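You operate a simulated robot arm through the tools that you are given. There is no shell and no other tool. Be economical: measure what you need, move in short steps, check, and stop when the job is done.

You are at the controls of a simulated robot arm. One attempt, no reset.

TASK
Switch the spot cleaner off, knock the hose tool's lint into the bin, seat the blue tank, switch on.
Fine: put the tool back. Where these are worked on the way, their far stop is far enough and under half their travel is too little: switch of the spot cleaner.

It is judged by the outcome, as a careful person would: the job done as asked, and still so three seconds after it is handed in. It fails if anything else is knocked over, pushed out of place, dropped, spilled or broken.

THE ROBOT
A 7-joint arm with a two-finger parallel gripper, fixed in place. Base frame: the origin is at the foot of the arm, x ahead of it, y to its left, z up; the work surface is at about z = 0.76. Readings come in m, degrees, newtons and seconds.
With the tool pointing down near the work surface it reaches from about 0.3 to 0.7 m from the base axis. Its first joint turns from -66.0 to 66.0 degrees. Payload 1.57 kg.
The TCP is the grasp point between the finger pads, 0.03 m short of the fingertips. In the tool frame z runs along the fingers and y along their closing line. Largest opening 0.11 m; finger width 0.024, thickness 0.012; the body of the gripper, 0.048 by 0.112 m, starts 0.078 m behind the TCP.
Orientation is told as [roll, pitch, yaw] about the base's x, y, z axes, in that order, counted from this pose: with the fingers straight down and closing along the base's y, the tool's x points along the base's -x, its y along +y and its z along -z.

THE INTERFACE
- The arm moves only by the tool nudge_tool. Its argument "steps" is a list that holds one entry, the list of rows, each a list of 7 numbers: the shift along the tool's x, y, z in m, then the turn, a rotation vector about the tool's x, y, z in degrees, then the finger opening in m, from 0 to 0.11. In form: [[[tx, ty, tz, ax, ay, az, gripper], ...]]. A call has 1 to 20 rows; each row shifts and turns the commanded pose from where the row before left it, along the tool's axes as they then stand. A row lasts 0.2 s, in which the tool goes at most 0.05 m and 8.6 degrees; a call with a longer step from one row to the next is refused whole, and so is a gripper value outside its range. A pose out of reach is approached as far as the arm can. The call stops where the force on the tool passes 70 N (or 10 N more than at its start, if that is more) or the arm is blocked; 0.2 s more then pass. Each finger travels about 0.108 m/s and halts on what it meets, pressing with about 27 N; the grip force reading is that of the motor and also rises with nothing between the fingers. The clock runs only during rows and for 0.2 s after the last one: add rows that do not move to give the fingers time. It gives the time, the measured TCP pose, the force on the tool (base axes), the opening and the grip force at its end, in the units of the frame above (readings bear some noise), with the torque about the TCP (base axes, N m) and any sound that the robot's microphone picked up.
- Cameras (640 x 400 px; columns grow to the right, rows downward): "scene" is fixed at [0.1822, -0.4198, 1.4079]; the picture's right is [0.58, -0.81, 0.00], its down [-0.48, -0.34, -0.81] and it looks along [0.66, 0.47, -0.59] (base axes); focal length 214 px, centre (320, 200). "wrist" rides on the gripper at [0.07, 0.016, -0.141] in the tool frame; the picture's right is [-0.23, 0.97, 0.00], its down [-0.86, -0.20, -0.48] and it looks along [-0.47, -0.11, 0.88] (tool axes); focal length 222 px, centre (320, 200).
- camera(camera): a new picture of that camera. It takes no simulated time.
- point_at(camera, pixels): for up to 12 pixels [column, row] of the newest picture of that camera ("zoom" is the newest enlarged one), the place [x, y, z] in the base frame of the surface seen there, good to about 0.002 m, but the place of the scene camera against the robot may be out by one fixed shift of up to 0.012 m in any direction. It takes no simulated time.
- zoom(camera, box): a new picture of the part [left, top, right, bottom] of that camera's present view, enlarged. It takes no simulated time.
- sign_off(): hands the job in; it is judged then, once.

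Keep the steps short. Do not move on a guess: measure, check each grasp and each placing, and mend mistakes. In all there are 80 turns and 54 pictures (those below and enlarged ones count). Leave the gripper open and the arm clear of the work at the hand-in unless told otherwise, and finish with a single line.

The tools are called after "Request:" by a JSON object that holds its "fn" and its "kwargs". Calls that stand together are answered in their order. nudge_tool: Moves the arm, as the interface text tells. Its arguments: {"type":"object","properties":{"steps":{"type":"array","items":{"type":"array","items":{"type":"array","items":{"type":"number"}}}}},"required":["steps"]} The other tools are called the same way: camera (camera) takes a picture; point_at (camera, pixels) gives the place of the surface under pixels of a picture; zoom (camera, box) takes an enlarged picture of a part of a camera's view; sign_off () hands the job in.

At the start:

```text
t: 0.0
ee_pos: [0.3995, -0.1195, 1.2719]
ee_rot: [0.0, 0.0, 0.0]
ft_force: [0.1, -0.3, -0.3]
torque: [-0.04, -0.04, -0.01]
grip_width: 0.1099
finger_force: 0.1
```

scene: 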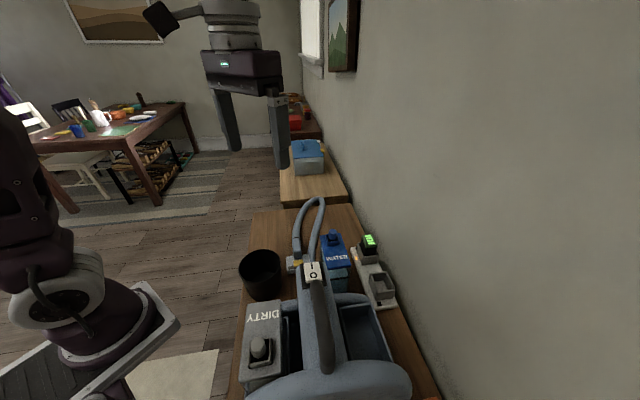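
wrist: 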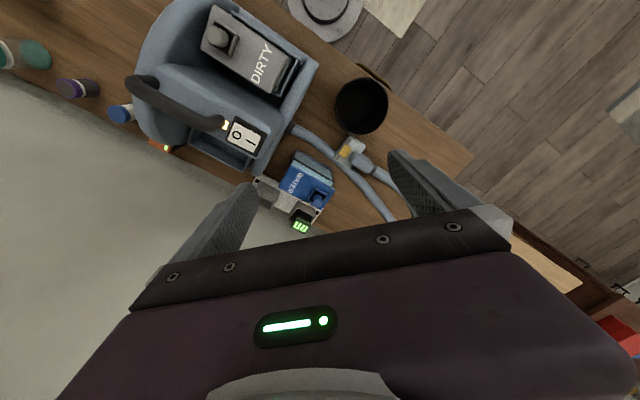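

I see the spot cleaner with a rocker on its handle (scene ~313,272), a black bin, a blue WATER tank and a hose with a tool. I'll zoom in on both views first.

Request:
{"fn": "zoom", "kwargs": {"camera": "scene", "box": [220, 190, 440, 400]}}

Request:
{"fn": "zoom", "kwargs": {"camera": "wrist", "box": [100, 0, 420, 240]}}

```text
1.90 times, centred on (330, 295) of scene
```

zoom: 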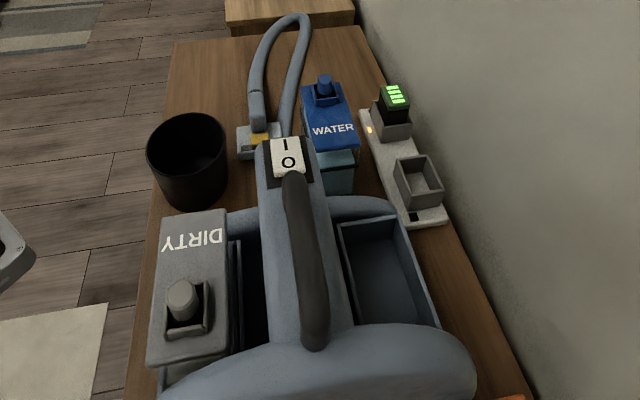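

```text
1.67 times, centred on (260, 120) of wrist
```

zoom: 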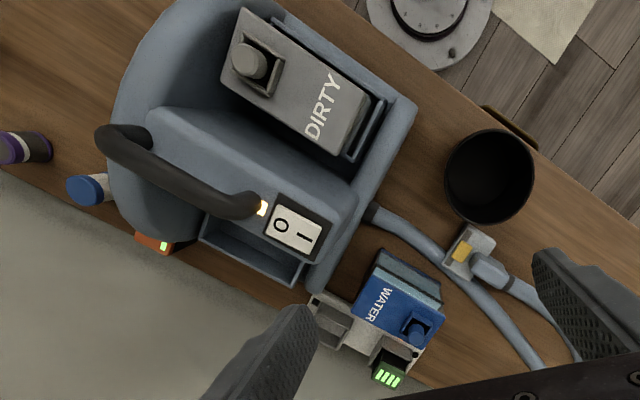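

I'll measure the main things on the wrist zoom.

Request:
{"fn": "point_at", "kwargs": {"camera": "zoom", "pixels": [[282, 223], [304, 238], [263, 208], [418, 332], [380, 305], [400, 265], [375, 248], [250, 245], [488, 175], [460, 250], [490, 268], [450, 180]]}}

Request:
{"fn": "zoom", "kwargs": {"camera": "wrist", "box": [220, 100, 420, 240]}}

Request:
{"fn": "zoom", "kwargs": {"camera": "scene", "box": [270, 190, 400, 310]}}

```text
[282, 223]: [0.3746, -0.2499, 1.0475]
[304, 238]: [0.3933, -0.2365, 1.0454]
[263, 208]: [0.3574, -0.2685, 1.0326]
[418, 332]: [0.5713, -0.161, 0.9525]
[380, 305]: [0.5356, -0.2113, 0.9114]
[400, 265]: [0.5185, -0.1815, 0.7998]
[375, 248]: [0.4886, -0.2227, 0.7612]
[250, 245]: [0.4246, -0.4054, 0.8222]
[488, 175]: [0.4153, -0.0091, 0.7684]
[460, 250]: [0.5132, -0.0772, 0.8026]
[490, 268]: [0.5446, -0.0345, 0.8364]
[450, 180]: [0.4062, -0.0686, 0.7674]
```

```text
2.86 times, centred on (320, 170) of wrist
```

zoom: 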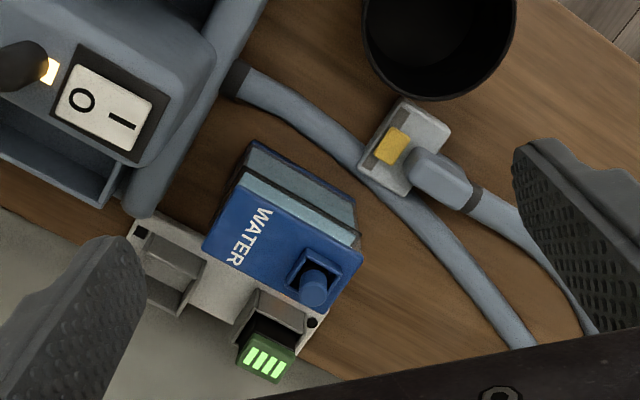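

```text
3.33 times, centred on (335, 250) of scene
```

zoom: 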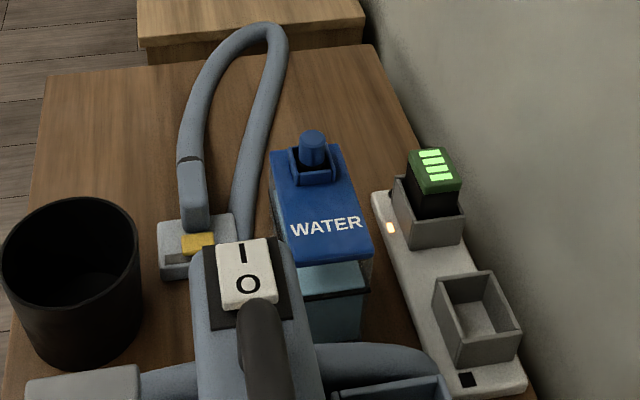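

Next I turn the tool 35° to line up with the machine and move to a better viewpoint, staying high.

Request:
{"fn": "nudge_tool", "kwargs": {"steps": [[[0.0125, -0.04, 0, 0, 0, 0, 0.11], [0.0125, -0.04, 0, 0, 0, 0, 0.11], [0.0125, -0.04, 0, 0, 0, 0, 0.11], [0.0125, -0.04, 0, 0, 0, 0, 0.11], [0, 0, 0, 0, 0, -7, 0.11], [0, 0, 0, 0, 0, -7, 0.11], [0, 0, 0, 0, 0, -7, 0.11], [0, 0, 0, 0, 0, -7, 0.11], [0, 0, 0, 0, 0, -7, 0.11], [0, 0, 0, 0, 0, 0, 0.11]]]}}

Request:
{"fn": "camera", "kwargs": {"camera": "wrist"}}

```text
t: 2.2
ee_pos: [0.3477, -0.2796, 1.2713]
ee_rot: [0.0, 0.0, 35.2]
ft_force: [0.2, 1.0, 0.1]
torque: [0.0, -0.05, 0.01]
grip_width: 0.1101
finger_force: 0.1
```

```text
47 pictures are left
```

wrist: 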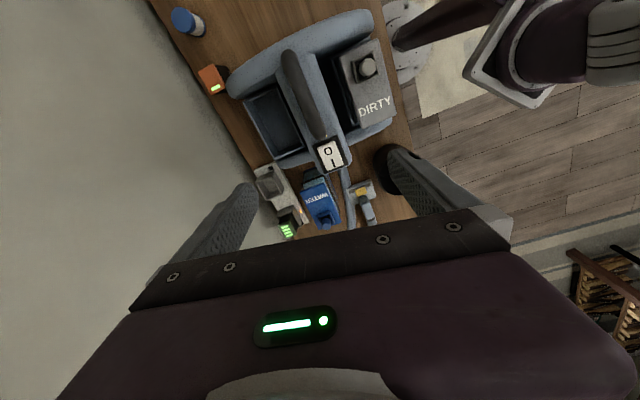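

Now a close view of the cleaner and the items.

Request:
{"fn": "zoom", "kwargs": {"camera": "wrist", "box": [210, 20, 430, 150]}}

Request:
{"fn": "point_at", "kwargs": {"camera": "wrist", "pixels": [[246, 100], [272, 90], [302, 148], [276, 161], [266, 110], [280, 140], [284, 52], [300, 80], [314, 110], [322, 135], [328, 150], [333, 162]]}}

Request:
{"fn": "zoom", "kwargs": {"camera": "wrist", "box": [240, 130, 420, 240]}}

```text
2.91 times, centred on (320, 85) of wrist
```

zoom: 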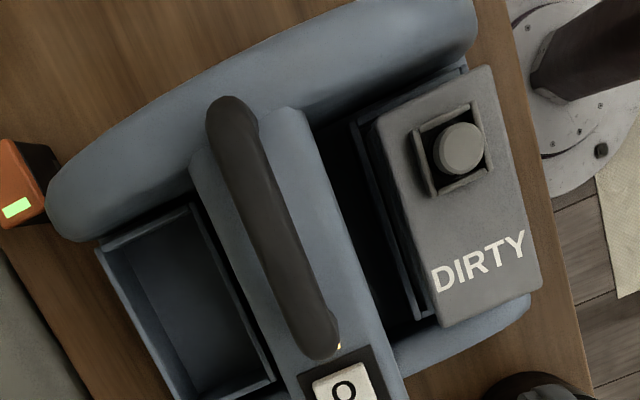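

```text
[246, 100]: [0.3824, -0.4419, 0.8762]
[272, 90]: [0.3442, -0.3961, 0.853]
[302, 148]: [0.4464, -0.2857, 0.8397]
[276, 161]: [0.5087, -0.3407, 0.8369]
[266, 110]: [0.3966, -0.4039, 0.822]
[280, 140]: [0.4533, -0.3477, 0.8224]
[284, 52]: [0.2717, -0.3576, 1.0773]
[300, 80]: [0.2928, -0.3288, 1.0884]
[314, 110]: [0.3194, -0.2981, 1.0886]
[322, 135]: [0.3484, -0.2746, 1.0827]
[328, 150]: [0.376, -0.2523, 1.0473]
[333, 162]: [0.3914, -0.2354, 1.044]
```

```text
3.56 times, centred on (330, 185) of wrist
```

zoom: 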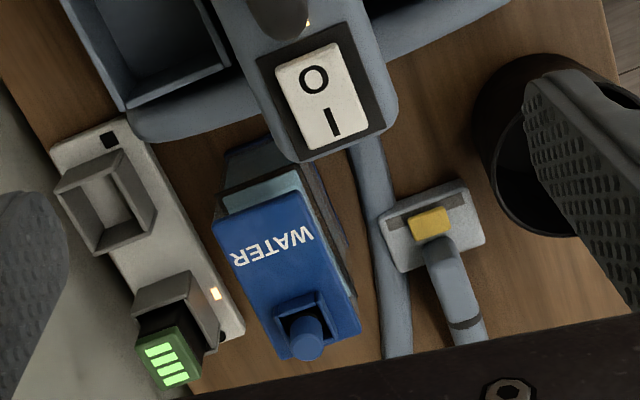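

Request:
{"fn": "point_at", "kwargs": {"camera": "zoom", "pixels": [[278, 72], [335, 50], [370, 132], [312, 152], [308, 325], [222, 225], [310, 200], [268, 340], [358, 330], [330, 318], [283, 318], [290, 180]]}}

Request:
{"fn": "point_at", "kwargs": {"camera": "zoom", "pixels": [[382, 222], [460, 182], [484, 240], [405, 270], [430, 224], [440, 260], [466, 325], [475, 340], [515, 60], [490, 160], [400, 210], [306, 346]]}}

Request:
{"fn": "zoom", "kwargs": {"camera": "wrist", "box": [230, 60, 350, 180]}}

```text
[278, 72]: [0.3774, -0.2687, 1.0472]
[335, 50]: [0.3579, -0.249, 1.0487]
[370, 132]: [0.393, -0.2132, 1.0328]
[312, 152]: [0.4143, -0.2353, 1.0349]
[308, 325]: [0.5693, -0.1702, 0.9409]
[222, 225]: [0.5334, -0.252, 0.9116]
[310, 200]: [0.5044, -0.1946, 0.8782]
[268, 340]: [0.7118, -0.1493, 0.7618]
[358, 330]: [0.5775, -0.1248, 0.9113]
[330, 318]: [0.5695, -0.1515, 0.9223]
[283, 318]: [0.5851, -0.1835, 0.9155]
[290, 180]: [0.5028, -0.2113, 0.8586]
```

```text
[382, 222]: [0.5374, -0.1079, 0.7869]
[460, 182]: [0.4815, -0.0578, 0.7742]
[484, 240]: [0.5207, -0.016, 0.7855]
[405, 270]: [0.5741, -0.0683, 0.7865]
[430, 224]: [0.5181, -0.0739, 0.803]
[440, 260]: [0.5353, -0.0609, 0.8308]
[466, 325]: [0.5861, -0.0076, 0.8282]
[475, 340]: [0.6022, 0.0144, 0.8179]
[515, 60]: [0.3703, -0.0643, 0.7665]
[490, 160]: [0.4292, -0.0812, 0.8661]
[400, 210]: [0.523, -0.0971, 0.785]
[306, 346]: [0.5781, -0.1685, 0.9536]
```

```text
3.33 times, centred on (290, 120) of wrist
```

zoom: 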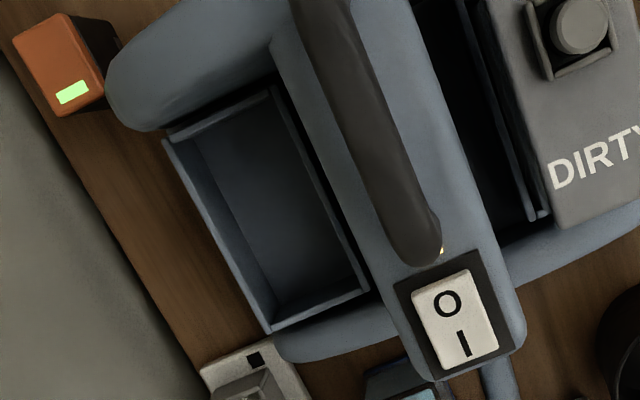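

Reading the rocker corners: the O end is at z≈1.048 and the I end at 1.034, so it's on, with the machine axis at about 45°. I'll turn so the fingers open along that axis with 0.09 m between them. One finger will then press O while the other hangs in front of the cleaner. First I hover.

Request:
{"fn": "nudge_tool", "kwargs": {"steps": [[[-0.0428, 0.0075, 0, 0, 0, 0, 0.09], [-0.0428, 0.0075, 0, 0, 0, 0, 0.09], [0, 0, 0, 0, 0, 8, 0.09], [0, 0, 0, 0, 0, 8, 0.09], [0, 0, 0, 0, 0, 8, 0.09], [0, 0, 0, 0, 0, 8, 0.09], [0, 0, 0, 0, 0, 8, 0.09], [0, 0, 0, 0, 0, 8, 0.09], [0, 0, 0, 0, 0, 8, 0.09], [0, 0, 0, 0, 0, 8, 0.09], [0, 0, 0, 0, 0, 8, 0.09], [0, 0, 0, 0, 0, 8, 0.09], [0, 0, 0.04, 0, 0, 0, 0.09], [0, 0, 0.04, 0, 0, 0, 0.09], [0, 0, 0.04, 0, 0, 0, 0.09], [0, 0, 0.04, 0, 0, 0, 0.09], [0, 0, 0, 0, 0, 0, 0.09]]]}}

Request:
{"fn": "camera", "kwargs": {"camera": "wrist"}}

Request:
{"fn": "zoom", "kwargs": {"camera": "scene", "box": [240, 190, 400, 310]}}

```text
t: 5.8
ee_pos: [0.41, -0.2182, 1.1112]
ee_rot: [0.0, -0.1, -45.0]
ft_force: [0.9, 0.0, 0.4]
torque: [-0.01, -0.01, 0.01]
grip_width: 0.09
finger_force: 0.0
```

```text
43 pictures are left
```

wrist: 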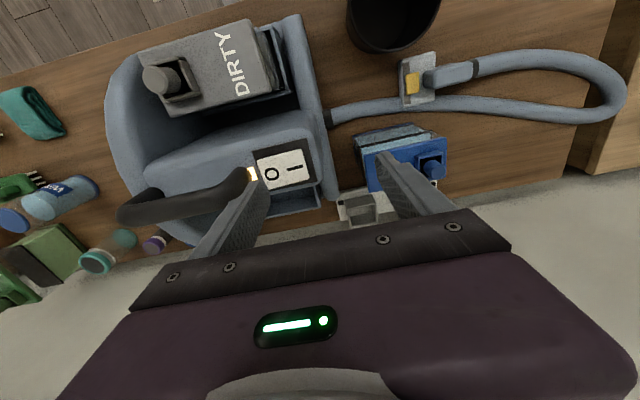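

```text
3.33 times, centred on (320, 250) of scene
```

zoom: 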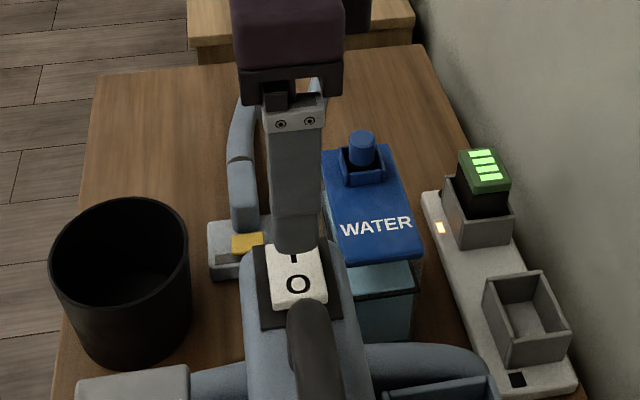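

From this closer wrist view I'll measure the rocker corners, lamp, handle end and the tank parts.

Request:
{"fn": "point_at", "kwargs": {"camera": "wrist", "pixels": [[259, 161], [265, 188], [306, 181], [300, 152], [282, 170], [250, 173], [238, 175], [312, 195], [308, 135], [318, 170], [256, 152], [325, 120]]}}

Request:
{"fn": "zoom", "kwargs": {"camera": "wrist", "box": [320, 40, 480, 220]}}

```text
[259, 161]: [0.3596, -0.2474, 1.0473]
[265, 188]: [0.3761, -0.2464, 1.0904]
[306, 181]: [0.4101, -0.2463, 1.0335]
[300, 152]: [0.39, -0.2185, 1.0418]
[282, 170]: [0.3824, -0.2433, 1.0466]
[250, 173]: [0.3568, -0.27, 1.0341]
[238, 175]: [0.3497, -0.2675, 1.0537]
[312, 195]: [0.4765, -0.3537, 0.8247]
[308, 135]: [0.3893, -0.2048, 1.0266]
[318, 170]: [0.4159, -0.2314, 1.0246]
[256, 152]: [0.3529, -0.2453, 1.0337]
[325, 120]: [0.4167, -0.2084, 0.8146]
```

```text
2.22 times, centred on (400, 130) of wrist
```

zoom: 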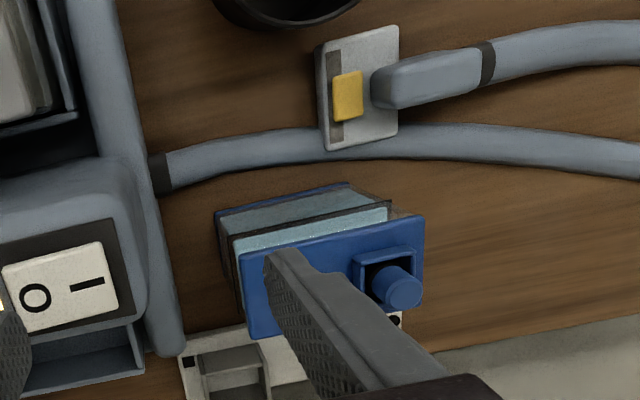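

Finger A needs 3 mm more toward O, then it goes down in small steps to a tip height of about 1.037.

Request:
{"fn": "nudge_tool", "kwargs": {"steps": [[[0, -0.003, 0.017, 0, 0, 0, 0.09], [0, 0, 0.015, 0, 0, 0, 0.09], [0, 0, 0.003, 0, 0, 0, 0.09], [0, 0, 0.003, 0, 0, 0, 0.09], [0, 0, 0.003, 0, 0, 0, 0.09], [0, 0, 0.003, 0, 0, 0, 0.09], [0, 0, 0, 0, 0, 0, 0.09]]]}}

Request:
{"fn": "zoom", "kwargs": {"camera": "wrist", "box": [180, 80, 360, 240]}}

```text
t: 7.2
ee_pos: [0.4071, -0.2213, 1.0723]
ee_rot: [0.0, -0.4, -45.0]
ft_force: [-4.6, 6.8, 18.4]
torque: [-0.29, 0.84, -0.46]
grip_width: 0.0887
finger_force: 0.0
stopped in row 6: the force on the tool passed its limit at 80 N (the readings are from after the stop); the commanded pose is now the measured one
```

```text
2.50 times, centred on (270, 160) of wrist
```

zoom: 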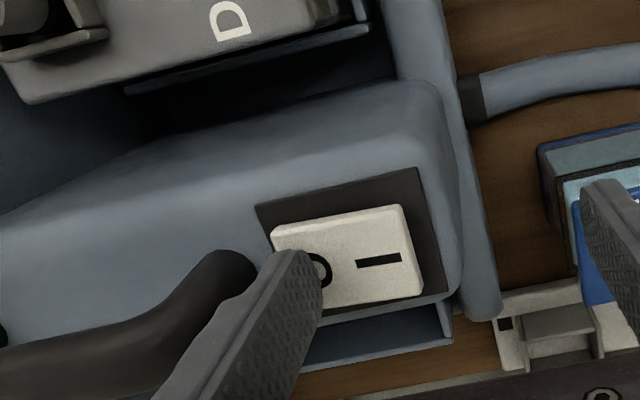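

It stopped on force, so the finger may have reached the stop. I'll raise it and look at the rocker.

Request:
{"fn": "nudge_tool", "kwargs": {"steps": [[[0, 0, -0.03, 0, 0, 0, 0.09], [0, 0, -0.03, 0, 0, 0, 0.09], [0, 0, 0, 0, 0, 0, 0.09]]]}}

Request:
{"fn": "zoom", "kwargs": {"camera": "wrist", "box": [200, 100, 360, 220]}}

Request:
{"fn": "point_at", "kwargs": {"camera": "zoom", "pixels": [[250, 225], [330, 180], [400, 240], [420, 310], [275, 285], [350, 310], [390, 300], [290, 235]]}}

```text
t: 8.0
ee_pos: [0.4088, -0.2214, 1.1319]
ee_rot: [0.0, -0.4, -45.1]
ft_force: [-0.5, 0.4, -0.3]
torque: [-0.02, 0.0, -0.04]
grip_width: 0.09
finger_force: 0.1
```

```text
3.33 times, centred on (280, 160) of wrist
```

zoom: 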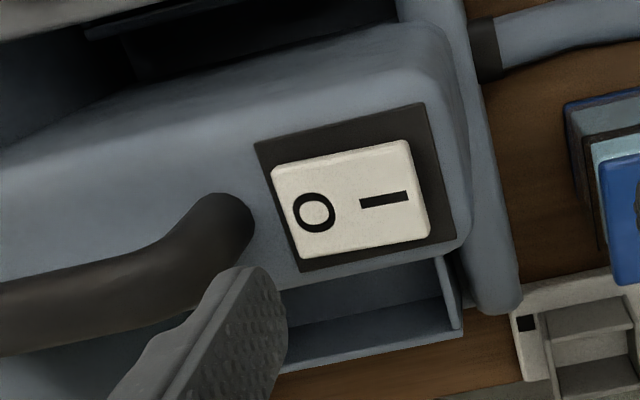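

```text
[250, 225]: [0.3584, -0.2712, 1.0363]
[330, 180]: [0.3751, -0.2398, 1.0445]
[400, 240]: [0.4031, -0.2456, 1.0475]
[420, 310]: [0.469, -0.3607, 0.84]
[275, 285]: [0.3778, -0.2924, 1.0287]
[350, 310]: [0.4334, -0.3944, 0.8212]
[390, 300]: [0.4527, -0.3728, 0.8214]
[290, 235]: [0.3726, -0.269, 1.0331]
```

The lamp is out and O is down, so it's off. Now I turn to yaw 45° and go up to look at the hose tool and the bin.

Request:
{"fn": "nudge_tool", "kwargs": {"steps": [[[0.016, 0.023, -0.02, 0, 0, 0, 0.11], [0.016, 0.023, -0.02, 0, 0, 0, 0.11], [0, 0, 0, 0, 0, -8.2, 0.11], [0, 0, 0, 0, 0, -8.2, 0.11], [0, 0, 0, 0, 0, -8.2, 0.11], [0, 0, 0, 0, 0, -8.2, 0.11], [0, 0, 0, 0, 0, -8.2, 0.11], [0, 0, 0, 0, 0, -8.2, 0.11], [0, 0, 0, 0, 0, -8.2, 0.11], [0, 0, 0, 0, 0, -8.2, 0.11], [0, 0, 0, 0, 0, -8.2, 0.11], [0, 0, 0, 0, 0, -8.2, 0.11], [0, 0, 0, 0, 0, -8.0, 0.11], [0, 0, 0, 0, 0, 0, 0.11]]]}}

Request:
{"fn": "camera", "kwargs": {"camera": "wrist"}}

```text
t: 11.0
ee_pos: [0.4182, -0.1663, 1.1716]
ee_rot: [-0.4, 0.0, 45.0]
ft_force: [-0.2, 0.3, 0.1]
torque: [0.0, -0.03, 0.0]
grip_width: 0.1095
finger_force: 0.1
```

```text
38 pictures are left
```

wrist: 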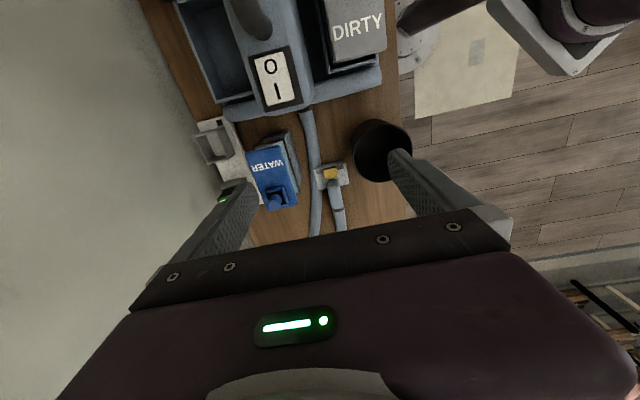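

Request:
{"fn": "zoom", "kwargs": {"camera": "wrist", "box": [290, 110, 420, 240]}}

Request:
{"fn": "point_at", "kwargs": {"camera": "zoom", "pixels": [[140, 275], [255, 260], [275, 345], [165, 385], [195, 315], [215, 340], [220, 380], [240, 350], [205, 350], [235, 395], [280, 110], [535, 140]]}}

Request:
{"fn": "point_at", "kwargs": {"camera": "wrist", "pixels": [[352, 150], [360, 128], [380, 121], [400, 126], [411, 140], [380, 182], [365, 175], [378, 150], [336, 200], [339, 215], [341, 228], [331, 173]]}}

```text
3.08 times, centred on (355, 175) of wrist
```

zoom: 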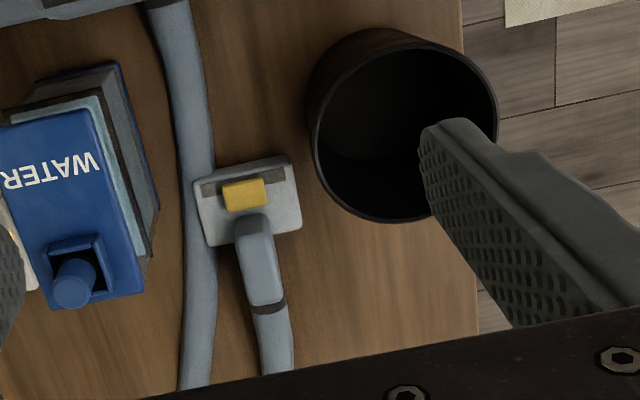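

```text
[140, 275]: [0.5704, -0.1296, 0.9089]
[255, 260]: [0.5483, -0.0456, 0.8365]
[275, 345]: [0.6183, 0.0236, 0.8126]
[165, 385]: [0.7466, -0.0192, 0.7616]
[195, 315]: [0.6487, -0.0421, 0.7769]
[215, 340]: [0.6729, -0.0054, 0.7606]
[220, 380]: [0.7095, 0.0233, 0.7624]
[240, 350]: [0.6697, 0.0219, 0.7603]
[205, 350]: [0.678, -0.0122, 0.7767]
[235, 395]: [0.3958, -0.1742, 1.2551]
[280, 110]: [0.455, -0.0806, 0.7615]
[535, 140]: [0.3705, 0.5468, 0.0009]
```

```text
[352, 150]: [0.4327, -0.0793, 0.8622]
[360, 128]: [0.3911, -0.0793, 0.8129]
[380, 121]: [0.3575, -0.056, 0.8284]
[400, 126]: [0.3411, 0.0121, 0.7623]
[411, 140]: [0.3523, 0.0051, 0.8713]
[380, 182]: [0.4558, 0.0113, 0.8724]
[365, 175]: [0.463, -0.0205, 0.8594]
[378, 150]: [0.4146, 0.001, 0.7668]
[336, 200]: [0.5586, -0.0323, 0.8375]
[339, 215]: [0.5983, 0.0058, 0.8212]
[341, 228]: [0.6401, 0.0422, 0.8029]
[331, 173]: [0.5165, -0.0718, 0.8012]
```

The bin rim is centred near (0.402,-0.022), radius about 0.062, z≈0.87. The tool's neck is near (0.558,-0.033), z≈0.837, running along the machine axis, and the lint sits on top of the head. I'll move above the neck.

Request:
{"fn": "nudge_tool", "kwargs": {"steps": [[[-0.0386, -0.001, 0, 0, 0, -0.4, 0.06], [-0.0386, -0.001, 0, 0, 0, -0.4, 0.06], [-0.0386, -0.001, 0, 0, 0, -0.4, 0.06], [-0.0386, -0.001, 0, 0, 0, -0.4, 0.06], [-0.0386, -0.001, 0, 0, 0, -0.4, 0.06], [0, 0, 0.045, 0, 0, 0, 0.06], [0, 0, 0.045, 0, 0, 0, 0.06], [0, 0, 0.045, 0, 0, 0, 0.06], [0, 0, 0.045, 0, 0, 0, 0.06], [0, 0, 0.045, 0, 0, 0, 0.06], [0, 0, 0, 0, 0, 0, 0.06]]]}}

Request:
{"fn": "camera", "kwargs": {"camera": "wrist"}}

Request:
{"fn": "zoom", "kwargs": {"camera": "scene", "box": [230, 180, 370, 310]}}

```text
t: 13.4
ee_pos: [0.5576, -0.0323, 0.9453]
ee_rot: [-0.5, 0.0, 46.8]
ft_force: [0.5, 0.2, -0.5]
torque: [0.01, 0.0, 0.04]
grip_width: 0.0598
finger_force: 0.1
```

```text
36 pictures are left
```

wrist: 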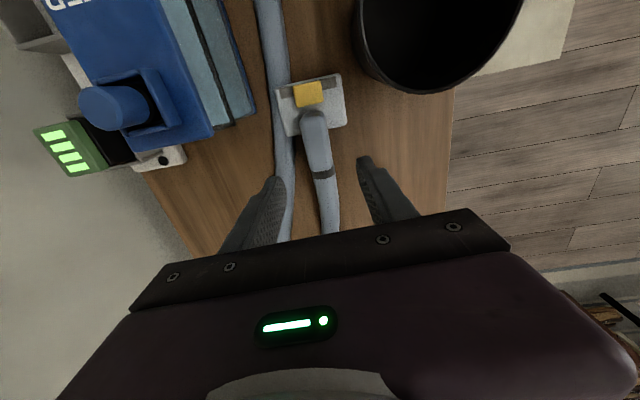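

```text
3.08 times, centred on (300, 245) of scene
```

zoom: 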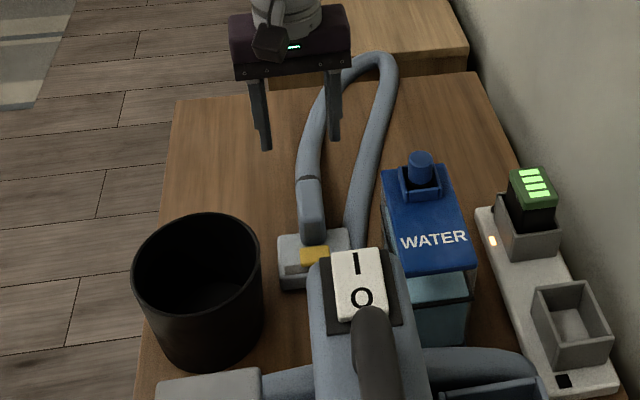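

Request:
{"fn": "point_at", "kwargs": {"camera": "wrist", "pixels": [[313, 120], [308, 150], [327, 148], [318, 150], [322, 175], [315, 174], [333, 172], [328, 200], [310, 90], [300, 122], [275, 150], [288, 150]]}}

```text
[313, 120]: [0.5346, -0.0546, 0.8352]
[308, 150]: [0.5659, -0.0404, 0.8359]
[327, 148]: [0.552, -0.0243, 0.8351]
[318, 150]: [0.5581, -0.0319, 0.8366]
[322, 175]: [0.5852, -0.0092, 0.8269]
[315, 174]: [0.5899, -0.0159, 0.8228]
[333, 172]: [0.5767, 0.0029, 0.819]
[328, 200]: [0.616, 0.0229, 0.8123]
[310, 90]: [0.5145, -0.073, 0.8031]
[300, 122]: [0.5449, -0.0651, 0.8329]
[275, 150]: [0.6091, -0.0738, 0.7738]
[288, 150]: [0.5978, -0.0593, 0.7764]
```

The neck centre is (0.559,-0.032), top 0.837, about 25 mm wide, heading about 43°. I descend to TCP z≈0.822, then close.

Request:
{"fn": "nudge_tool", "kwargs": {"steps": [[[0, 0, 0.035, 0, 0, 3.5, 0.06], [0, 0, 0.035, 0, 0, 0, 0.06], [0, 0, 0.03, 0, 0, 0, 0.06], [0, 0, 0.023, 0, 0, 0, 0.06], [0, 0, 0, 0, 0, 0, 0.045], [0, 0, 0, 0, 0, 0, 0.03], [0, 0, 0, 0, 0, 0, 0.015], [0, 0, 0, 0, 0, 0, 0.0], [0, 0, 0, 0, 0, 0, 0.0]]]}}

Request:
{"fn": "camera", "kwargs": {"camera": "wrist"}}

```text
t: 15.4
ee_pos: [0.5582, -0.0334, 0.8237]
ee_rot: [-0.5, 0.0, 43.4]
ft_force: [0.5, 0.9, -0.4]
torque: [0.09, 0.05, 0.03]
grip_width: 0.0299
finger_force: 26.6
```

```text
34 pictures are left
```

wrist: 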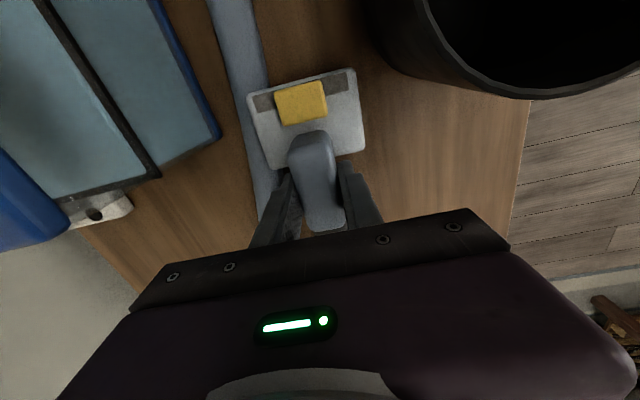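

The grip holds at 30 mm wide. I lift slowly and level, about 0.14 m.

Request:
{"fn": "nudge_tool", "kwargs": {"steps": [[[0, 0, -0.005, 0, 0, 0, 0], [0, 0, -0.01, 0, 0, 0, 0], [0, 0, -0.015, 0, 0, 0, 0], [0, 0, -0.015, 0, 0, 0, 0], [0, 0, -0.015, 0, 0, 0, 0], [0, 0, -0.015, 0, 0, 0, 0], [0, 0, -0.015, 0, 0, 0, 0], [0, 0, -0.015, 0, 0, 0, 0], [0, 0, -0.015, 0, 0, 0, 0], [0, 0, -0.015, 0, 0, 0, 0], [0, 0, -0.005, 0, 0, 0, 0], [0, 0, 0, 0, 0, 0, 0]]]}}

Request:
{"fn": "camera", "kwargs": {"camera": "wrist"}}

Request:
{"fn": "zoom", "kwargs": {"camera": "scene", "box": [230, 160, 400, 310]}}

```text
t: 18.0
ee_pos: [0.5566, -0.0325, 0.9644]
ee_rot: [-0.4, 0.0, 43.6]
ft_force: [0.2, -0.3, -3.0]
torque: [0.05, -0.06, 0.05]
grip_width: 0.0296
finger_force: 26.7
```

```text
33 pictures are left
```

wrist: 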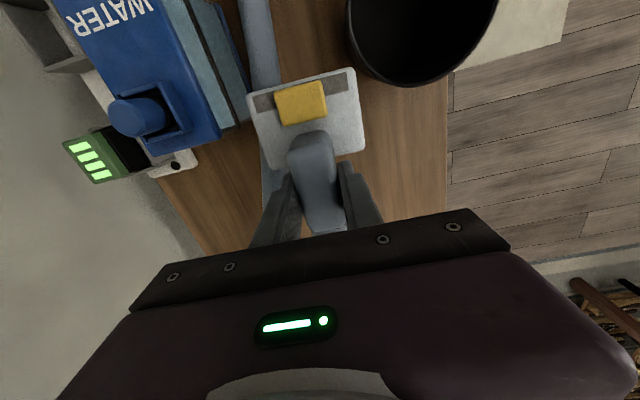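

```text
2.67 times, centred on (315, 235) of scene
```

zoom: 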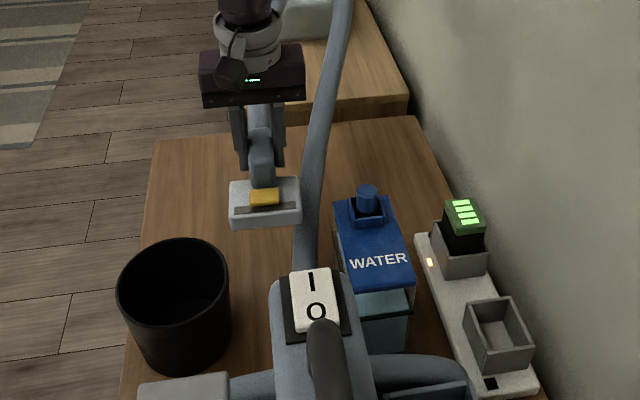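

The tool is held, with the lint still on it. I move it over the bin level and turn to yaw 0 so the lint sits above the bin centre.

Request:
{"fn": "nudge_tool", "kwargs": {"steps": [[[0.0061, 0.011, -0.005, 0, 0, 0, 0], [0.0081, 0.0147, -0.005, 0, 0, 0, 0], [0.0081, 0.0147, -0.005, 0, 0, 0, 0], [0.0081, 0.0147, -0.005, 0, 0, 0, 0], [0.0081, 0.0147, -0.005, 0, 0, 0, 0], [0.0081, 0.0147, -0.005, 0, 0, 0, 0], [0, 0, 0, 0, 0, 4.36, 0], [0, 0, 0, 0, 0, 4.36, 0], [0, 0, 0, 0, 0, 4.36, 0], [0, 0, 0, 0, 0, 4.36, 0], [0, 0, 0, 0, 0, 4.36, 0], [0, 0, 0, 0, 0, 4.36, 0], [0, 0, 0, 0, 0, 4.36, 0], [0, 0, 0, 0, 0, 4.36, 0], [0, 0, 0, 0, 0, 4.36, 0], [0, 0, 0, 0, 0, 4.36, 0], [0, 0, 0, 0, 0, 0, 0]]]}}

Request:
{"fn": "camera", "kwargs": {"camera": "wrist"}}

Request:
{"fn": "camera", "kwargs": {"camera": "scene"}}

```text
t: 21.6
ee_pos: [0.4645, -0.003, 0.9921]
ee_rot: [-0.3, -0.2, -0.1]
ft_force: [0.0, -0.3, -1.7]
torque: [-0.01, -0.04, -0.02]
grip_width: 0.03
finger_force: 27.2
```

```text
31 pictures are left
```

wrist: 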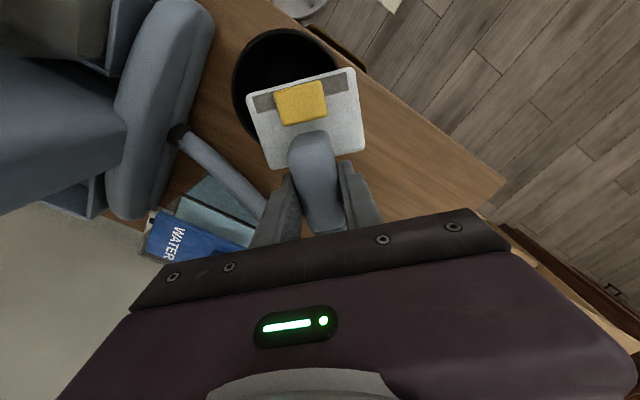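

```text
30 pictures are left
```

scene: 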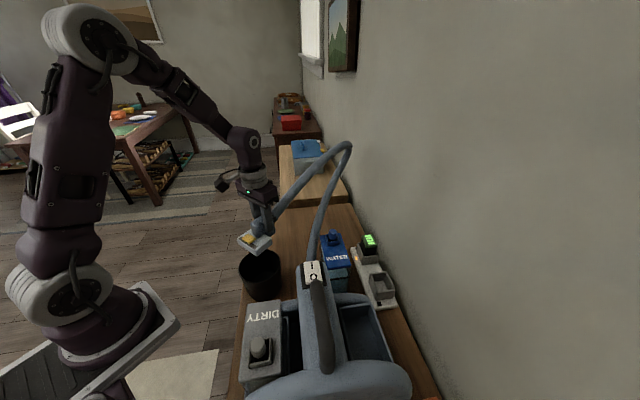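

Everything is clear. I roll the tool about the neck axis by 64° in 8° rows, with the gripper body swinging to +y, and check.

Request:
{"fn": "nudge_tool", "kwargs": {"steps": [[[0, 0, 0, 8, 0, 0, 0], [0, 0, 0, 8, 0, 0, 0], [0, 0, 0, 8, 0, 0, 0], [0, 0, 0, 8, 0, 0, 0], [0, 0, 0, 8, 0, 0, 0], [0, 0, 0, 8, 0, 0, 0], [0, 0, 0, 8, 0, 0, 0], [0, 0, 0, 8, 0, 0, 0], [0, 0, 0, 0, 0, 0, 0]]]}}

Request:
{"fn": "zoom", "kwargs": {"camera": "scene", "box": [180, 130, 380, 310]}}

```text
t: 23.6
ee_pos: [0.4654, -0.0027, 0.9928]
ee_rot: [-64.3, -0.2, -0.1]
ft_force: [-0.3, -0.6, -3.1]
torque: [0.1, -0.09, -0.01]
grip_width: 0.0296
finger_force: 27.2
```

```text
2.22 times, centred on (280, 220) of scene
```

zoom: 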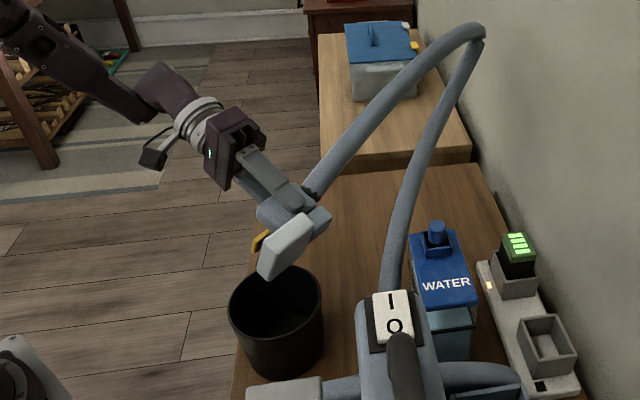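

The lint still clings at 64°. I roll another 48°, to about 112°.

Request:
{"fn": "nudge_tool", "kwargs": {"steps": [[[0, 0, 0, 8, 0, 0, 0], [0, 0, 0, 8, 0, 0, 0], [0, 0, 0, 8, 0, 0, 0], [0, 0, 0, 8, 0, 0, 0], [0, 0, 0, 8, 0, 0, 0], [0, 0, 0, 8, 0, 0, 0], [0, 0, 0, 0, 0, 0, 0]]]}}

Request:
{"fn": "zoom", "kwargs": {"camera": "scene", "box": [180, 130, 380, 310]}}

Request:
{"fn": "camera", "kwargs": {"camera": "wrist"}}

```text
t: 25.2
ee_pos: [0.4661, -0.0032, 0.9921]
ee_rot: [-112.4, -0.2, 0.0]
ft_force: [-0.5, -0.8, -3.3]
torque: [0.06, -0.05, 0.02]
grip_width: 0.0298
finger_force: 26.7
```

```text
2.22 times, centred on (280, 220) of scene
```

zoom: 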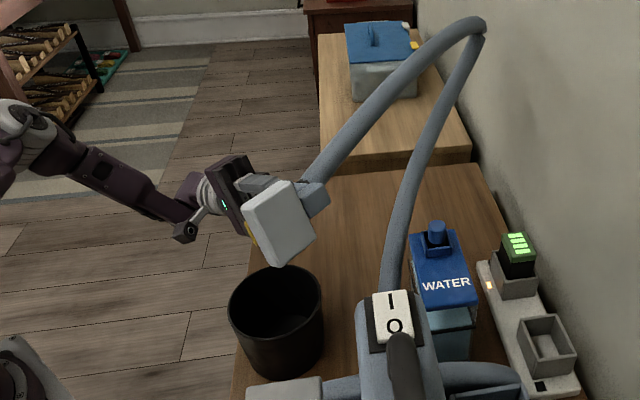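

```text
27 pictures are left
```

wrist: 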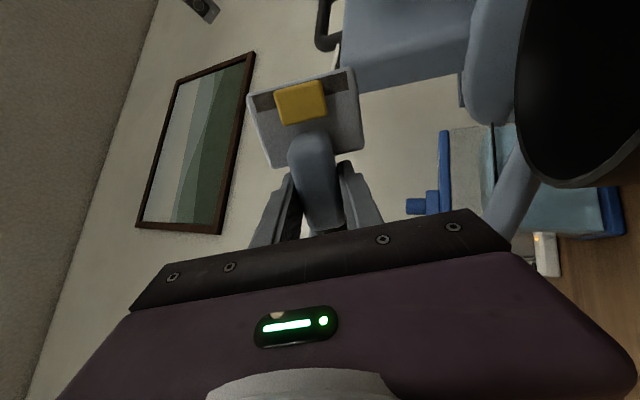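

Tilting alone doesn't drop the lint, so it needs an actual knock. I'll roll back to about 82°. That puts the head's lower side edge over the bin's near rim on the -y side, with the lint inside the rim, and I hover there.

Request:
{"fn": "nudge_tool", "kwargs": {"steps": [[[0, 0, 0, -7.6, 0, 0, 0], [0, 0, 0, -7.6, 0, 0, 0], [0, 0, 0, -7.6, 0, 0, 0], [0, 0, 0, -7.6, 0, 0, 0], [-0.003, 0.0144, 0.0126, 0, 0, 0, 0], [-0.003, 0.0144, 0.0126, 0, 0, 0, 0], [0, 0, 0, 0, 0, 0, 0]]]}}

Request:
{"fn": "zoom", "kwargs": {"camera": "scene", "box": [210, 190, 330, 310]}}

Request:
{"fn": "camera", "kwargs": {"camera": "wrist"}}

```text
t: 26.8
ee_pos: [0.4712, -0.0238, 0.9609]
ee_rot: [-82.0, -0.2, -0.1]
ft_force: [0.8, -0.2, -2.2]
torque: [0.07, -0.08, -0.01]
grip_width: 0.0295
finger_force: 26.6
```

```text
3.33 times, centred on (270, 250) of scene
```

zoom: 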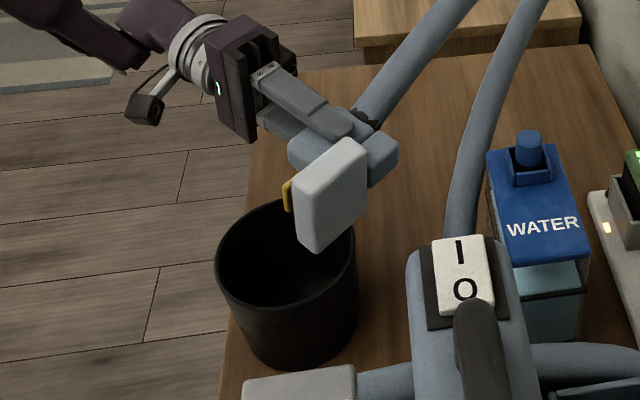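

```text
25 pictures are left
```

wrist: 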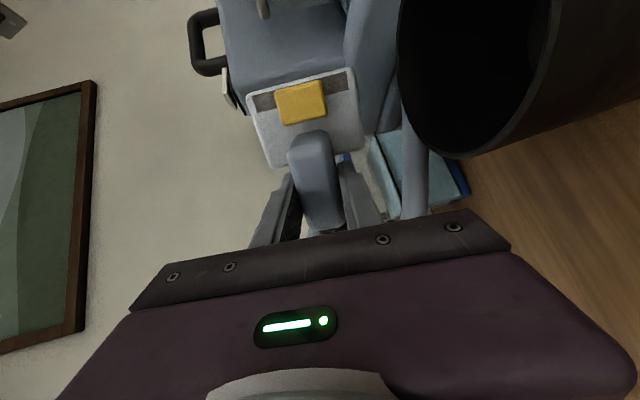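

Request:
{"fn": "point_at", "kwargs": {"camera": "wrist", "pixels": [[362, 135], [352, 72], [300, 100], [400, 95], [430, 148], [465, 156], [415, 30], [540, 90], [505, 135]]}}

```text
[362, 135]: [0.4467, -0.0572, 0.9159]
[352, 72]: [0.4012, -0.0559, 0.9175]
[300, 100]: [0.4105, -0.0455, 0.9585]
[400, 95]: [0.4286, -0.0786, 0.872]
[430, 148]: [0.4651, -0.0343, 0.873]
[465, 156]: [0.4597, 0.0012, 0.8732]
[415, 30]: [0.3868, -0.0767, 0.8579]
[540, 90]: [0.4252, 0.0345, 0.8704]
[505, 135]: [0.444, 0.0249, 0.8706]
```

The geometry fits: the head's lower edge is at z≈0.916 and crosses above the rim (0.872), with the lint at (0.41,-0.046), inside the rim. I tap down gently, then lift.

Request:
{"fn": "nudge_tool", "kwargs": {"steps": [[[0, 0.0248, 0.0035, 0, 0, 0, 0], [0, 0.0208, 0.003, 0, 0, 0, 0], [0, -0.0297, -0.0042, 0, 0, 0, 0], [0, 0, 0, 0, 0, 0, 0]]]}}

Request:
{"fn": "camera", "kwargs": {"camera": "wrist"}}

```text
t: 27.8
ee_pos: [0.4721, -0.0249, 0.9438]
ee_rot: [-81.9, -0.2, -0.2]
ft_force: [0.0, 0.3, -2.0]
torque: [0.11, -0.07, -0.03]
grip_width: 0.0298
finger_force: 26.8
```

```text
24 pictures are left
```

wrist: 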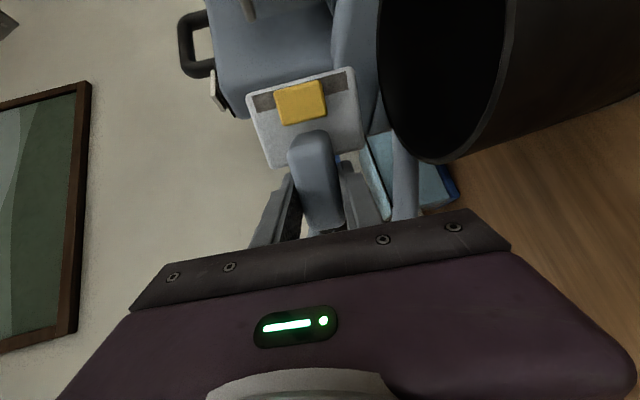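

The lint is still on and the contact was hardly felt. I'll give a firmer tap.

Request:
{"fn": "nudge_tool", "kwargs": {"steps": [[[0, 0.0396, 0.0056, 0, 0, 0, 0], [0, -0.0396, -0.0056, 0, 0, 0, 0], [0, 0, 0, 0, 0, 0, 0]]]}}

Request:
{"fn": "camera", "kwargs": {"camera": "wrist"}}

```text
t: 28.6
ee_pos: [0.4707, -0.0239, 0.9439]
ee_rot: [-81.9, -0.1, -0.1]
ft_force: [0.6, 0.9, -2.1]
torque: [0.09, -0.03, 0.0]
grip_width: 0.0299
finger_force: 27.2
```

```text
23 pictures are left
```

wrist: 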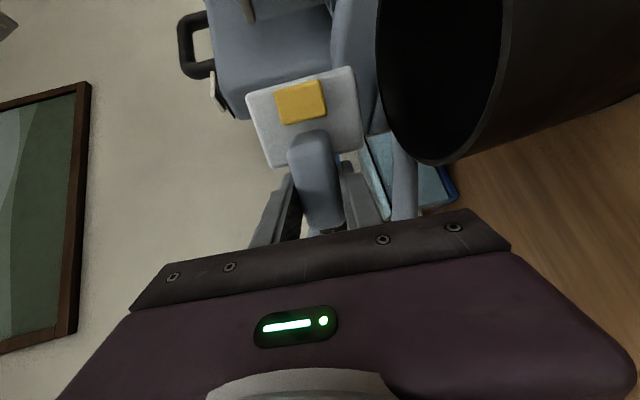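

The grey strip on the head is gone. That strip was the lint, and the yellow part belongs to the tool. I check the bin and the surroundings.

Request:
{"fn": "zoom", "kwargs": {"camera": "scene", "box": [225, 220, 325, 310]}}

Request:
{"fn": "zoom", "kwargs": {"camera": "wrist", "box": [230, 40, 520, 220]}}

```text
4.44 times, centred on (275, 265) of scene
```

zoom: 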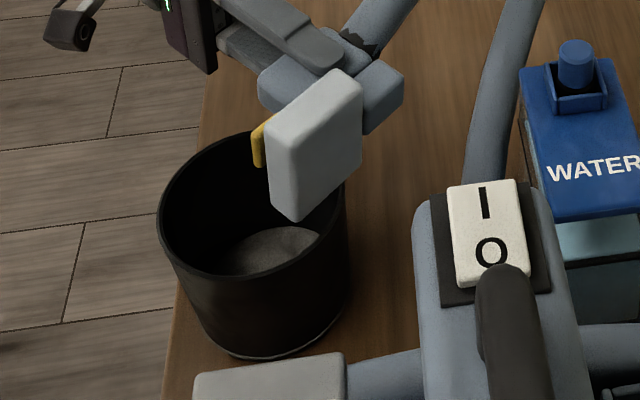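

```text
2.21 times, centred on (375, 130) of wrist
```

zoom: 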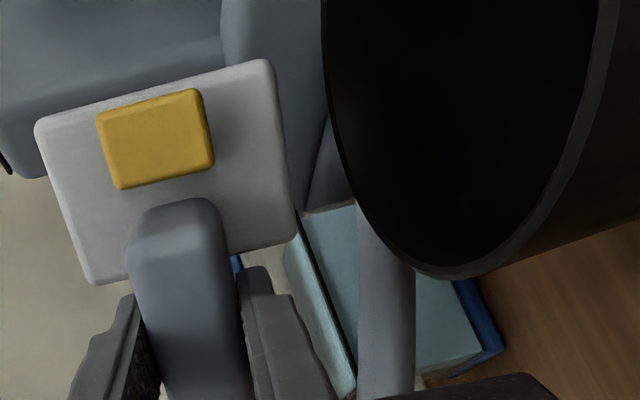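

The grey lint now lies in the bin. Next I put the tool back: lift, roll level, and yaw back to 43.5°.

Request:
{"fn": "nudge_tool", "kwargs": {"steps": [[[0, -0.0248, -0.0035, 0, 0, 0, 0], [0, -0.0248, -0.0035, 0, 0, 0, 0], [0, 0, 0, -8.2, 0, 0, 0], [0, 0, 0, -8.2, 0, 0, 0], [0, 0, 0, -8.2, 0, 0, 0], [0, 0, 0, -8.2, 0, 0, 0], [0, 0, 0, -8.2, 0, 0, 0], [0, 0, 0, -8.2, 0, 0, 0], [0, 0, 0, -8.2, 0, 0, 0], [0, 0, 0, -8.2, 0, 0, 0], [0, 0, 0, -8.2, 0, 0, 0], [0, 0, 0, -7.8, 0, 0, 0], [0, 0, 0, 0, 0, -7.25, 0], [0, 0, 0, 0, 0, -7.25, 0], [0, 0, 0, 0, 0, -7.25, 0], [0, 0, 0, 0, 0, -7.25, 0], [0, 0, 0, 0, 0, -7.25, 0], [0, 0, 0, 0, 0, -7.25, 0], [0, 0, 0, 0, 0, 0, 0]]]}}

```text
t: 32.6
ee_pos: [0.4717, -0.0237, 0.9954]
ee_rot: [-0.4, -0.1, 43.5]
ft_force: [-0.3, -0.8, -2.3]
torque: [0.02, -0.02, -0.01]
grip_width: 0.0296
finger_force: 27.0
```

Request:
{"fn": "nudge_tool", "kwargs": {"steps": [[[-0.014, -0.0166, 0, 0, 0, 0, 0], [-0.014, -0.0166, 0, 0, 0, 0, 0], [-0.014, -0.0166, 0, 0, 0, 0, 0], [-0.014, -0.0167, 0, 0, 0, 0, 0], [0, 0, 0.035, 0, 0, 0, 0], [0, 0, 0.035, 0, 0, 0, 0], [0, 0, 0.035, 0, 0, 0, 0], [0, 0, 0.03, 0, 0, 0, 0], [0, 0, 0.015, 0, 0, 0, 0], [0, 0, 0.01, 0, 0, 0, 0], [0, 0, 0.006, 0, 0, 0, 0], [0, 0, 0.004, 0, 0, 0, 0], [0, 0, 0, 0, 0, 0, 0]]]}}

Request:
{"fn": "camera", "kwargs": {"camera": "wrist"}}

```text
t: 35.4
ee_pos: [0.5575, -0.0344, 0.8252]
ee_rot: [-0.4, 0.1, 43.2]
ft_force: [-0.6, -0.7, -2.1]
torque: [0.08, -0.02, 0.01]
grip_width: 0.0298
finger_force: 27.1
```

```text
20 pictures are left
```

wrist: 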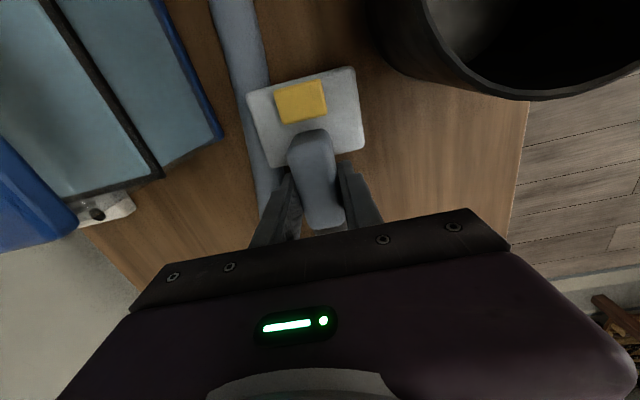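

The tool is back over its place, still carrying its weight. I lower the last 2 mm, open slowly and rise.

Request:
{"fn": "nudge_tool", "kwargs": {"steps": [[[0, 0, 0.001, 0, 0, 0, 0], [0, 0, 0.001, 0, 0, 0, 0], [0, 0, 0, 0, 0, 0, 0.03], [0, 0, 0, 0, 0, 0, 0.045], [0, 0, 0, 0, 0, 0, 0.06], [0, 0, 0, 0, 0, 0, 0.06], [0, 0, -0.02, 0, 0, 0, 0.06], [0, 0, -0.04, 0, 0, 0, 0.06], [0, 0, -0.045, 0, 0, 0, 0.06], [0, 0, -0.045, 0, 0, 0, 0.06], [0, 0, -0.045, 0, 0, 0, 0.06], [0, 0, -0.045, 0, 0, 0, 0.06], [0, 0, 0, 0, 0, 0, 0.06]]]}}

Request:
{"fn": "camera", "kwargs": {"camera": "wrist"}}

```text
t: 38.2
ee_pos: [0.5575, -0.0337, 1.0635]
ee_rot: [-0.4, 0.0, 43.4]
ft_force: [-0.8, -0.5, -0.3]
torque: [-0.01, -0.01, 0.01]
grip_width: 0.06
finger_force: 0.0
```

```text
19 pictures are left
```

wrist: 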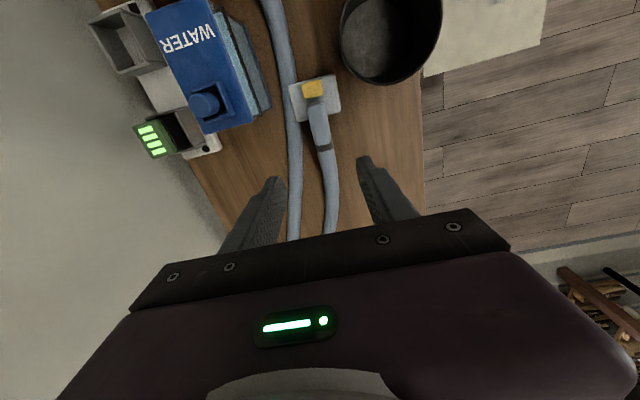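

The tool is back and the lint is in the bin. Now the blue tank: I zoom in and measure it.

Request:
{"fn": "zoom", "kwargs": {"camera": "wrist", "box": [130, 0, 290, 150]}}

Request:
{"fn": "point_at", "kwargs": {"camera": "wrist", "pixels": [[150, 14], [209, 1], [203, 130], [250, 119], [204, 103], [190, 98], [222, 86], [236, 115], [262, 110], [240, 40], [268, 97], [180, 70]]}}

```text
2.67 times, centred on (210, 75) of wrist
```

zoom: 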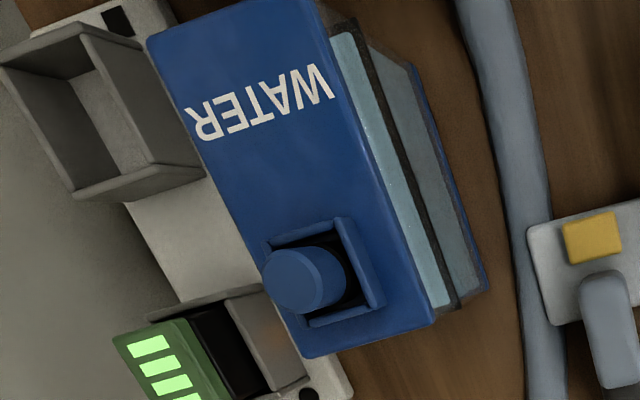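

```text
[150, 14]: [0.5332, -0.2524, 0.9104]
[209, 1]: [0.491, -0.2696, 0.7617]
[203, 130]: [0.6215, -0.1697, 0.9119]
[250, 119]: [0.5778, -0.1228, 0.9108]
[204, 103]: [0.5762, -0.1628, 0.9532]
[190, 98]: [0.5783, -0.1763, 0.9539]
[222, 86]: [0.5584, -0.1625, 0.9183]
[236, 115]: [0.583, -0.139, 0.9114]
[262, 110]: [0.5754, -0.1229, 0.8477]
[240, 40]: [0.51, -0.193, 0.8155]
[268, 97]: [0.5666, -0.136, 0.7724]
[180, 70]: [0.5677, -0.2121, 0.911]
```

The lid is 0.121 × 0.064 m, centred (0.5555,-0.1876), top z 0.911, axis 43°, with the knob at its +u end. Now the bay and the seated DIRTY tank: I zoom with the scene camera and look down from above with the wrist.

Request:
{"fn": "nudge_tool", "kwargs": {"steps": [[[0.04, 0, -0.02, 0, 0, 0, 0.11], [0.04, 0, -0.03, 0, 0, 0, 0.11], [0.04, -0.015, -0.03, 0, 0, 0, 0.11], [0.04, -0.015, -0.03, 0, 0, 0, 0.11], [0.04, -0.015, 0, 0, 0, 0, 0.11], [0.03, -0.02, 0, 0, 0, 0, 0.11], [0.03, -0.02, 0, 0, 0, 0, 0.11], [0, -0.02, 0, 0, 0, 0, 0.11], [0, 0, 0, 0, 0, 0, 0.11]]]}}

Request:
{"fn": "camera", "kwargs": {"camera": "wrist"}}

Request:
{"fn": "zoom", "kwargs": {"camera": "scene", "box": [230, 280, 430, 400]}}

```text
refused: row 3 steps farther than a row can; nothing moved
```

```text
17 pictures are left
```

wrist: 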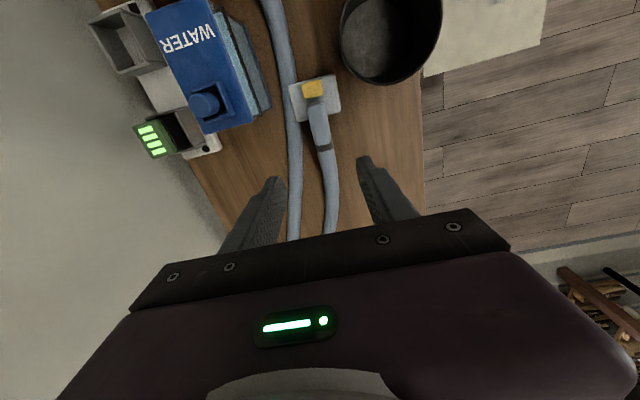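

```text
3.20 times, centred on (330, 340) of scene
```

zoom: 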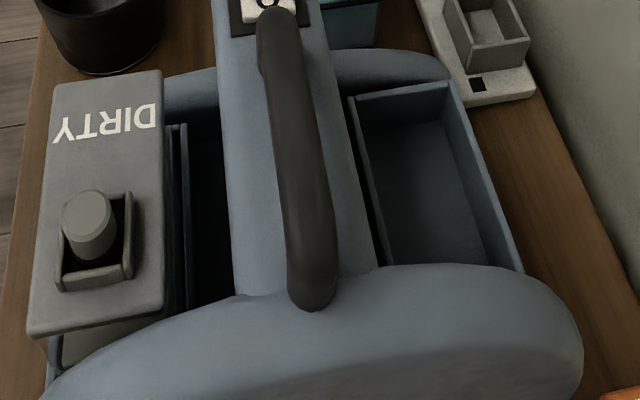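

A row was too long, so I redo the move with shorter rows: rise first, then travel to a viewpoint above the bay.

Request:
{"fn": "nudge_tool", "kwargs": {"steps": [[[0, 0, -0.046, 0, 0, 0, 0.11], [0, 0, -0.046, 0, 0, 0, 0.11], [0, 0, -0.046, 0, 0, 0, 0.11], [0.0395, -0.013, 0, 0, 0, 0, 0.11], [0.0395, -0.013, 0, 0, 0, 0, 0.11], [0.0395, -0.013, 0, 0, 0, 0, 0.11], [0.0395, -0.013, 0, 0, 0, 0, 0.11], [0.0395, -0.013, 0, 0, 0, 0, 0.11], [0.0395, -0.013, 0, 0, 0, 0, 0.11], [0.0395, -0.013, 0, 0, 0, 0, 0.11], [0.0395, -0.013, 0, 0, 0, 0, 0.11], [0.0395, -0.013, 0, 0, 0, 0, 0.11], [0.0395, -0.013, 0, 0, 0, 0, 0.11], [0, 0, 0, 0, 0, 0, 0.11]]]}}

Request:
{"fn": "zoom", "kwargs": {"camera": "wrist", "box": [220, 0, 440, 200]}}

```text
t: 41.2
ee_pos: [0.3589, -0.3985, 1.2023]
ee_rot: [-0.3, 0.0, 43.5]
ft_force: [0.4, 0.3, -0.5]
torque: [0.0, -0.03, 0.0]
grip_width: 0.1101
finger_force: 0.0
```

```text
2.00 times, centred on (330, 100) of wrist
```

zoom: 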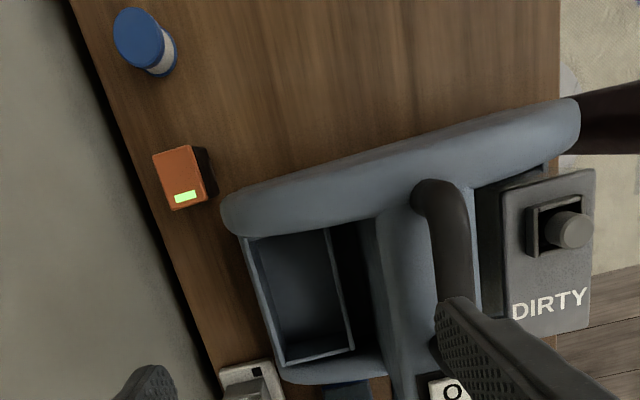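

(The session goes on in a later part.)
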